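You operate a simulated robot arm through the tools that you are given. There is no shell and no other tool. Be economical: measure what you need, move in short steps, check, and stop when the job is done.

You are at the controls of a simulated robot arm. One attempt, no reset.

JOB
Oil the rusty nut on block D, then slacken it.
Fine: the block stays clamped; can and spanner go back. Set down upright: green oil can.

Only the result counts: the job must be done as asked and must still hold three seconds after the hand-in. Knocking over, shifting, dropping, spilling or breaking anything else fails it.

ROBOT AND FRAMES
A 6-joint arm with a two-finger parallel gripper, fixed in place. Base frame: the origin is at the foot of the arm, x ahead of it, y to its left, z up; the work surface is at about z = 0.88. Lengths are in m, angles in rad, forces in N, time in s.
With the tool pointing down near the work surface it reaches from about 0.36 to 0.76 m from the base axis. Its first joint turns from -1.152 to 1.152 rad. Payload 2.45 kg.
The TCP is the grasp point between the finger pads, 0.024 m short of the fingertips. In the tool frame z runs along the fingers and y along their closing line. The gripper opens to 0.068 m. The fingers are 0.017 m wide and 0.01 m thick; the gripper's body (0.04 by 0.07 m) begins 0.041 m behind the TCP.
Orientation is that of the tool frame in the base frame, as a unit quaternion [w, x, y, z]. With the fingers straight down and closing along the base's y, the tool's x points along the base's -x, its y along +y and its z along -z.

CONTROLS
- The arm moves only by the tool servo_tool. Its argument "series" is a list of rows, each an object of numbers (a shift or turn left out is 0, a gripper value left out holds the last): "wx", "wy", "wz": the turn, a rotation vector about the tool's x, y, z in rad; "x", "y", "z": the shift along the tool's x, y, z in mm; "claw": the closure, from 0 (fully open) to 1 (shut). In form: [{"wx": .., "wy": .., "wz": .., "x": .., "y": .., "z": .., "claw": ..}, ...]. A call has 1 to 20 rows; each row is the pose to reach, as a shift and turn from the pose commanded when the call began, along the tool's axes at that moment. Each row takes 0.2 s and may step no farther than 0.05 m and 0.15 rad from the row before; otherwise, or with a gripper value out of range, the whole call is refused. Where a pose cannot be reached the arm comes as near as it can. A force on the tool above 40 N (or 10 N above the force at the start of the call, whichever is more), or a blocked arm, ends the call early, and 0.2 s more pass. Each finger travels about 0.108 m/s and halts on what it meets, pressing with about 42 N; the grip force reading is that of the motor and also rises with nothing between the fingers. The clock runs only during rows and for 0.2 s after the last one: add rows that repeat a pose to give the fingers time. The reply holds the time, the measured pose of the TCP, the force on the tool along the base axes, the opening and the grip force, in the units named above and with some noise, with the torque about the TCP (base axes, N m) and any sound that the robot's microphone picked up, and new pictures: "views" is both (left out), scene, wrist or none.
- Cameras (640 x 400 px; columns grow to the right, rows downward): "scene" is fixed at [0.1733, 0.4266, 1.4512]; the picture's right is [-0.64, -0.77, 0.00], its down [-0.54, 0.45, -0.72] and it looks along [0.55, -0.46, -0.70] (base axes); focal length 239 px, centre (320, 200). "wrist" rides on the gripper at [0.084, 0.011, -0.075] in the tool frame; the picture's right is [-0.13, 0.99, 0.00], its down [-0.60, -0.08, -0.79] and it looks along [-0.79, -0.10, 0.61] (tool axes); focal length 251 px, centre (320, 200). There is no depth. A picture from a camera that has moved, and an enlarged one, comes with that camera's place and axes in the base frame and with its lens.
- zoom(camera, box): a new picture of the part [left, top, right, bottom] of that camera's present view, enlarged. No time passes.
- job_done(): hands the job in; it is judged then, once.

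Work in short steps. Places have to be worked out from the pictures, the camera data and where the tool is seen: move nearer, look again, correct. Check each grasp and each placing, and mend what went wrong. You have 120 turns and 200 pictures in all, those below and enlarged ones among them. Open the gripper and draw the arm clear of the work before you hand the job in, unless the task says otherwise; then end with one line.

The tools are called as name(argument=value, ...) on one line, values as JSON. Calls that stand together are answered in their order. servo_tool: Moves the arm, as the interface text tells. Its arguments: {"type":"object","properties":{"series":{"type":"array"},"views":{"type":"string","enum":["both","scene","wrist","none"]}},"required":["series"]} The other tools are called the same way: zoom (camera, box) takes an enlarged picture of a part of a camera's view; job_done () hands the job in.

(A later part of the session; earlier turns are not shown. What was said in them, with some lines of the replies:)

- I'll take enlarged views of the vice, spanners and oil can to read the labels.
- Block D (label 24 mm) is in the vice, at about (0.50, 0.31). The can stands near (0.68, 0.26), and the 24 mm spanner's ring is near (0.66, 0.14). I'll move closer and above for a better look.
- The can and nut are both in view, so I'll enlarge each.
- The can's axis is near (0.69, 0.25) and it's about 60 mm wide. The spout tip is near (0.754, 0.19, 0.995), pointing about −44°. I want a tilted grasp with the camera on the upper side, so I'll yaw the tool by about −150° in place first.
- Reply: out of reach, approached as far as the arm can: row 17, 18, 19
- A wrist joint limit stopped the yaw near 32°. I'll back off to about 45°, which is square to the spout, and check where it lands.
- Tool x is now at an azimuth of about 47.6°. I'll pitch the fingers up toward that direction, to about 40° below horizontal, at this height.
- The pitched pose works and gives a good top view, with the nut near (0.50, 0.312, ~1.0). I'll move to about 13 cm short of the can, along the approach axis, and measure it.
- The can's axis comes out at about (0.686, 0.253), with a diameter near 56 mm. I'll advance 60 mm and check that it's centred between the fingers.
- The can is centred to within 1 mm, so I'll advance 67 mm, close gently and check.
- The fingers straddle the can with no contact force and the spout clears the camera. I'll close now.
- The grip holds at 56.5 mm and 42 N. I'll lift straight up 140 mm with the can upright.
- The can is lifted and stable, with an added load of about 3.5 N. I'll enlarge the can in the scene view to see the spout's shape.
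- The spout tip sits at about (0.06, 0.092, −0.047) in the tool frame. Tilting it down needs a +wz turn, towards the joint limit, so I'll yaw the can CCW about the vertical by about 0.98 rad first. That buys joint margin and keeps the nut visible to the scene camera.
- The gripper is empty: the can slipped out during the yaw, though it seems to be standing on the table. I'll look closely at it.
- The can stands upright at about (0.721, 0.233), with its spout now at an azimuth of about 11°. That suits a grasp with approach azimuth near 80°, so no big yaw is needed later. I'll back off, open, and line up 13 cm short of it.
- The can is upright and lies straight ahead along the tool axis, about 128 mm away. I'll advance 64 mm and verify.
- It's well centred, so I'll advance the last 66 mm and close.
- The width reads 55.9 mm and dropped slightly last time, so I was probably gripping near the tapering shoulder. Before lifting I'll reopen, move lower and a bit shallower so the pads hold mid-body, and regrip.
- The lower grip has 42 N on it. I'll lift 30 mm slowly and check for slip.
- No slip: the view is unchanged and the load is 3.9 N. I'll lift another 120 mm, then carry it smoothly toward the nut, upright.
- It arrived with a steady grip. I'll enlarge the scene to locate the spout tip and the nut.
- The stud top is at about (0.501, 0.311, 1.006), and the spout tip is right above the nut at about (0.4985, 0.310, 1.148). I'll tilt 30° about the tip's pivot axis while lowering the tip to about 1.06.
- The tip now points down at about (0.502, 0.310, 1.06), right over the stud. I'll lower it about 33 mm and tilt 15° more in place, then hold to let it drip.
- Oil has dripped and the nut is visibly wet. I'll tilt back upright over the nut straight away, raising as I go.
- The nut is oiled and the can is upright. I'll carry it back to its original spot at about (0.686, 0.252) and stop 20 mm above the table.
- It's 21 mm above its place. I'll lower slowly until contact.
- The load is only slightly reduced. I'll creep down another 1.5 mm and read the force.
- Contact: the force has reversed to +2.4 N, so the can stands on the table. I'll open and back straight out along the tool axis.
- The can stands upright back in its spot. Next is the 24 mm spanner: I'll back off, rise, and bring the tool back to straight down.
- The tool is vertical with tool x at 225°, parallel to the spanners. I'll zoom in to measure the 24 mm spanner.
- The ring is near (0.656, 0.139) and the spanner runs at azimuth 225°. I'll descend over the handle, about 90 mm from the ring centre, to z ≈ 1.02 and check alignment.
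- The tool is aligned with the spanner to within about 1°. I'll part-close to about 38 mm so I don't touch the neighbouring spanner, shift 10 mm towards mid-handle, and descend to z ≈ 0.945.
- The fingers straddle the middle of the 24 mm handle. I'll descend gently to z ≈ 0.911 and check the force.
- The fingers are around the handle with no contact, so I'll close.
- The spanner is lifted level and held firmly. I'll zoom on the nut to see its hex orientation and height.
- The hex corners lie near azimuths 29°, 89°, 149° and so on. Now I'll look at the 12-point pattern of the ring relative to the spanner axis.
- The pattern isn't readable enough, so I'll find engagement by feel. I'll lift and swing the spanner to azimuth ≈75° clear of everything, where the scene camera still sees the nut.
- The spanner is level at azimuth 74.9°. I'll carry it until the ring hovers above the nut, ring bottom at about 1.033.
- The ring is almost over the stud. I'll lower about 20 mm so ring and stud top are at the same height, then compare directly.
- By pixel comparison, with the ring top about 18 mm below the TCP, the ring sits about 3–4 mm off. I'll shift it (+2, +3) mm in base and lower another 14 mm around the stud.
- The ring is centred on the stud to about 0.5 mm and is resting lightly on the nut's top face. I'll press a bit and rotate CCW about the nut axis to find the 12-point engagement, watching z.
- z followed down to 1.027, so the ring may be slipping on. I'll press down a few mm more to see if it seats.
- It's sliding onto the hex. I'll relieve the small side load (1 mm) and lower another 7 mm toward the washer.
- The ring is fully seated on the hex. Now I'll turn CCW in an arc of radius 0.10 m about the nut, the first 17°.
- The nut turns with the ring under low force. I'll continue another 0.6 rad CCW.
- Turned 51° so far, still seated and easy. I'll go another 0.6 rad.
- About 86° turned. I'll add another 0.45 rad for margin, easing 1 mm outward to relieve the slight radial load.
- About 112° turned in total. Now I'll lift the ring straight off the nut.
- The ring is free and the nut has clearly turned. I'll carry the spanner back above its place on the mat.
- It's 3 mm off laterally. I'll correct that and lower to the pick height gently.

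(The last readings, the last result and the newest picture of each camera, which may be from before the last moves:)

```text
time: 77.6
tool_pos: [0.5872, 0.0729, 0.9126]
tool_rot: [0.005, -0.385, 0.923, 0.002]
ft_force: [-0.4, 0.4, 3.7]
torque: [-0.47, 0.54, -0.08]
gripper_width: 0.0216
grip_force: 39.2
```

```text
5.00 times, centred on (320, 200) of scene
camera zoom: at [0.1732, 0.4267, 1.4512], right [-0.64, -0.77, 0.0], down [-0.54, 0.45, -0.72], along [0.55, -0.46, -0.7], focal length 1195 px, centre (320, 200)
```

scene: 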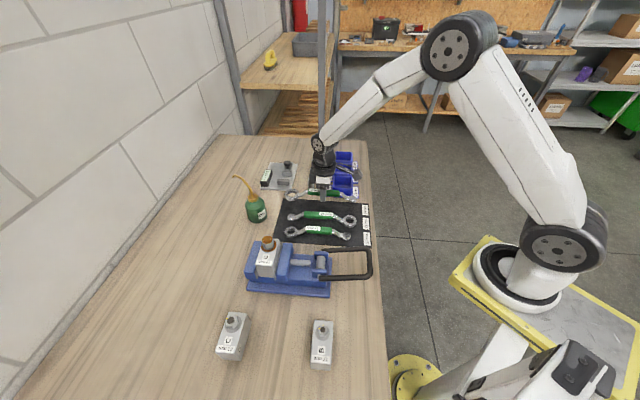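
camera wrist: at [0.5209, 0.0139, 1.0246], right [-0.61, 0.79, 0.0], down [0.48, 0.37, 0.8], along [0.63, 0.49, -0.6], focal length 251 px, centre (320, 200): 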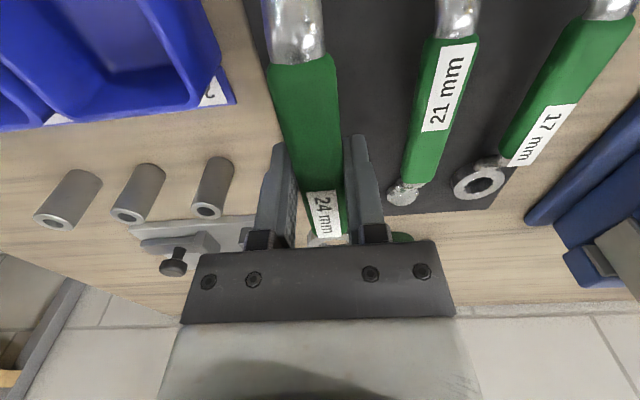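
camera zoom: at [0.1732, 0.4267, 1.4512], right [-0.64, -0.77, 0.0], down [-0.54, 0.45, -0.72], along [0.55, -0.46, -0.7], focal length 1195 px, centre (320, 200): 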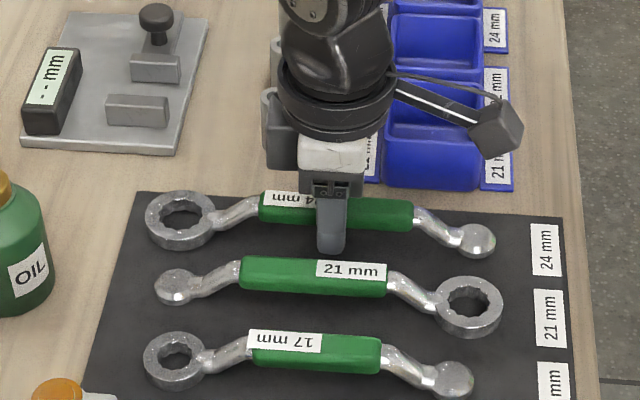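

The spanner is back within 1–2 mm of its original place and touching the mat. I'll part-open so I don't touch the neighbour, then rise.

servo_tool(series=[{"claw": 0.8}, {"claw": 0.6}, {"claw": 0.44}, {"claw": 0.44}, {"z": -15}, {"z": -45}, {"z": -90}, {"z": -140}, {"z": -190}, {"z": -190}], views="both")

zoom(camera="scene", box=[230, 165, 380, 275])

zoom(camera="scene", box=[250, 228, 286, 264])

```text
time: 79.8
tool_pos: [0.5853, 0.0687, 1.1011]
tool_rot: [0.004, -0.386, 0.923, 0.003]
ft_force: [-0.2, -0.2, 0.1]
torque: [0.01, -0.02, -0.01]
gripper_width: 0.0381
grip_force: 0.1
camera wrist: at [0.5183, 0.0163, 1.177], right [-0.61, 0.79, 0.0], down [0.48, 0.37, 0.8], along [0.63, 0.49, -0.6], focal length 251 px, centre (320, 200)
```

scene: 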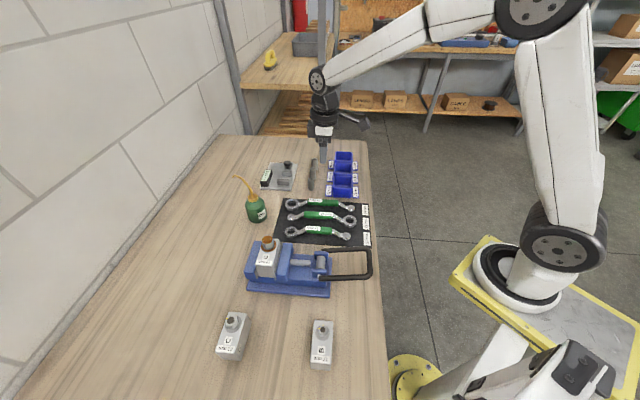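
wrist: 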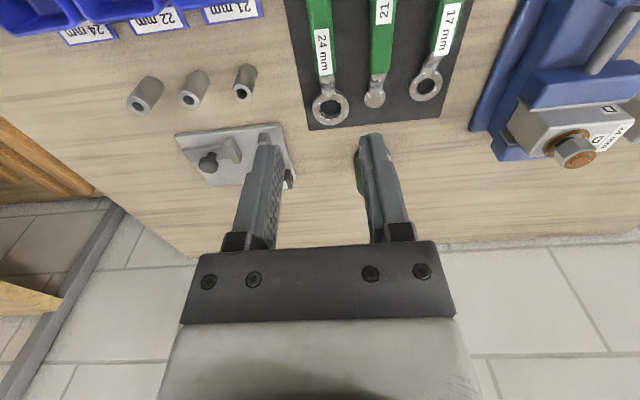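

```text
3.64 times, centred on (305, 220) of scene
camera zoom: at [0.1732, 0.4266, 1.4512], right [-0.64, -0.77, 0.0], down [-0.54, 0.45, -0.72], along [0.55, -0.46, -0.7], focal length 869 px, centre (374, 127)
```

zoom: 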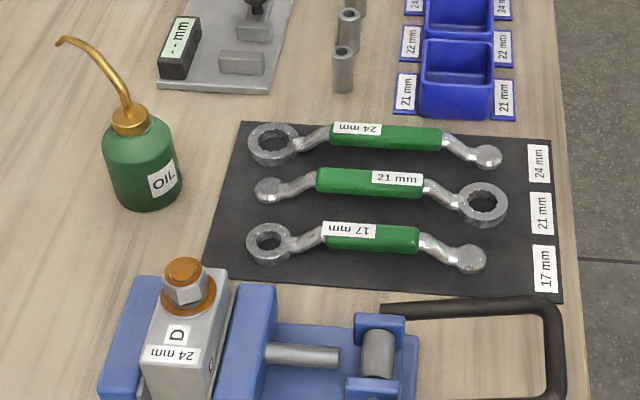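

```text
11.11 times, centred on (268, 246) of scene
camera zoom: at [0.1732, 0.4266, 1.4512], right [-0.64, -0.77, 0.0], down [-0.54, 0.45, -0.72], along [0.55, -0.46, -0.7], focal length 2655 px, centre (898, -311)
```

zoom: 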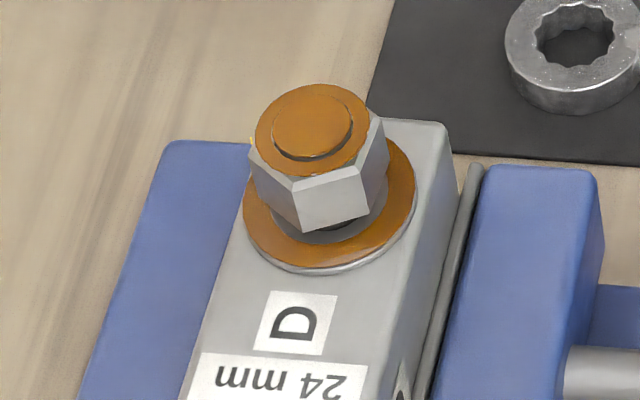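

The nut is wet, turned and visibly raised on the stud. The spanner is on the mat, the can is upright in its spot, and block D is still clamped. I'll open fully and raise clear.

servo_tool(series=[{"z": -30, "claw": 0}, {"z": -60, "claw": 0}, {"z": -60, "claw": 0}], views="none")

job_done()

```text
time: 80.6
tool_pos: [0.5851, 0.0687, 1.1629]
tool_rot: [0.005, -0.384, 0.923, 0.002]
ft_force: [-0.1, 0.8, 0.6]
torque: [-0.06, 0.01, 0.0]
gripper_width: 0.0681
grip_force: 0.1
```

```text
The job is handed in.
```

I oiled the nut on block D and slackened it about 112°; D is still clamped, the spanner is back on its mat and the oil can stands upright in its spot, but the can slipped from the gripper once, about 14 cm up, landed upright, and I saw no spill.
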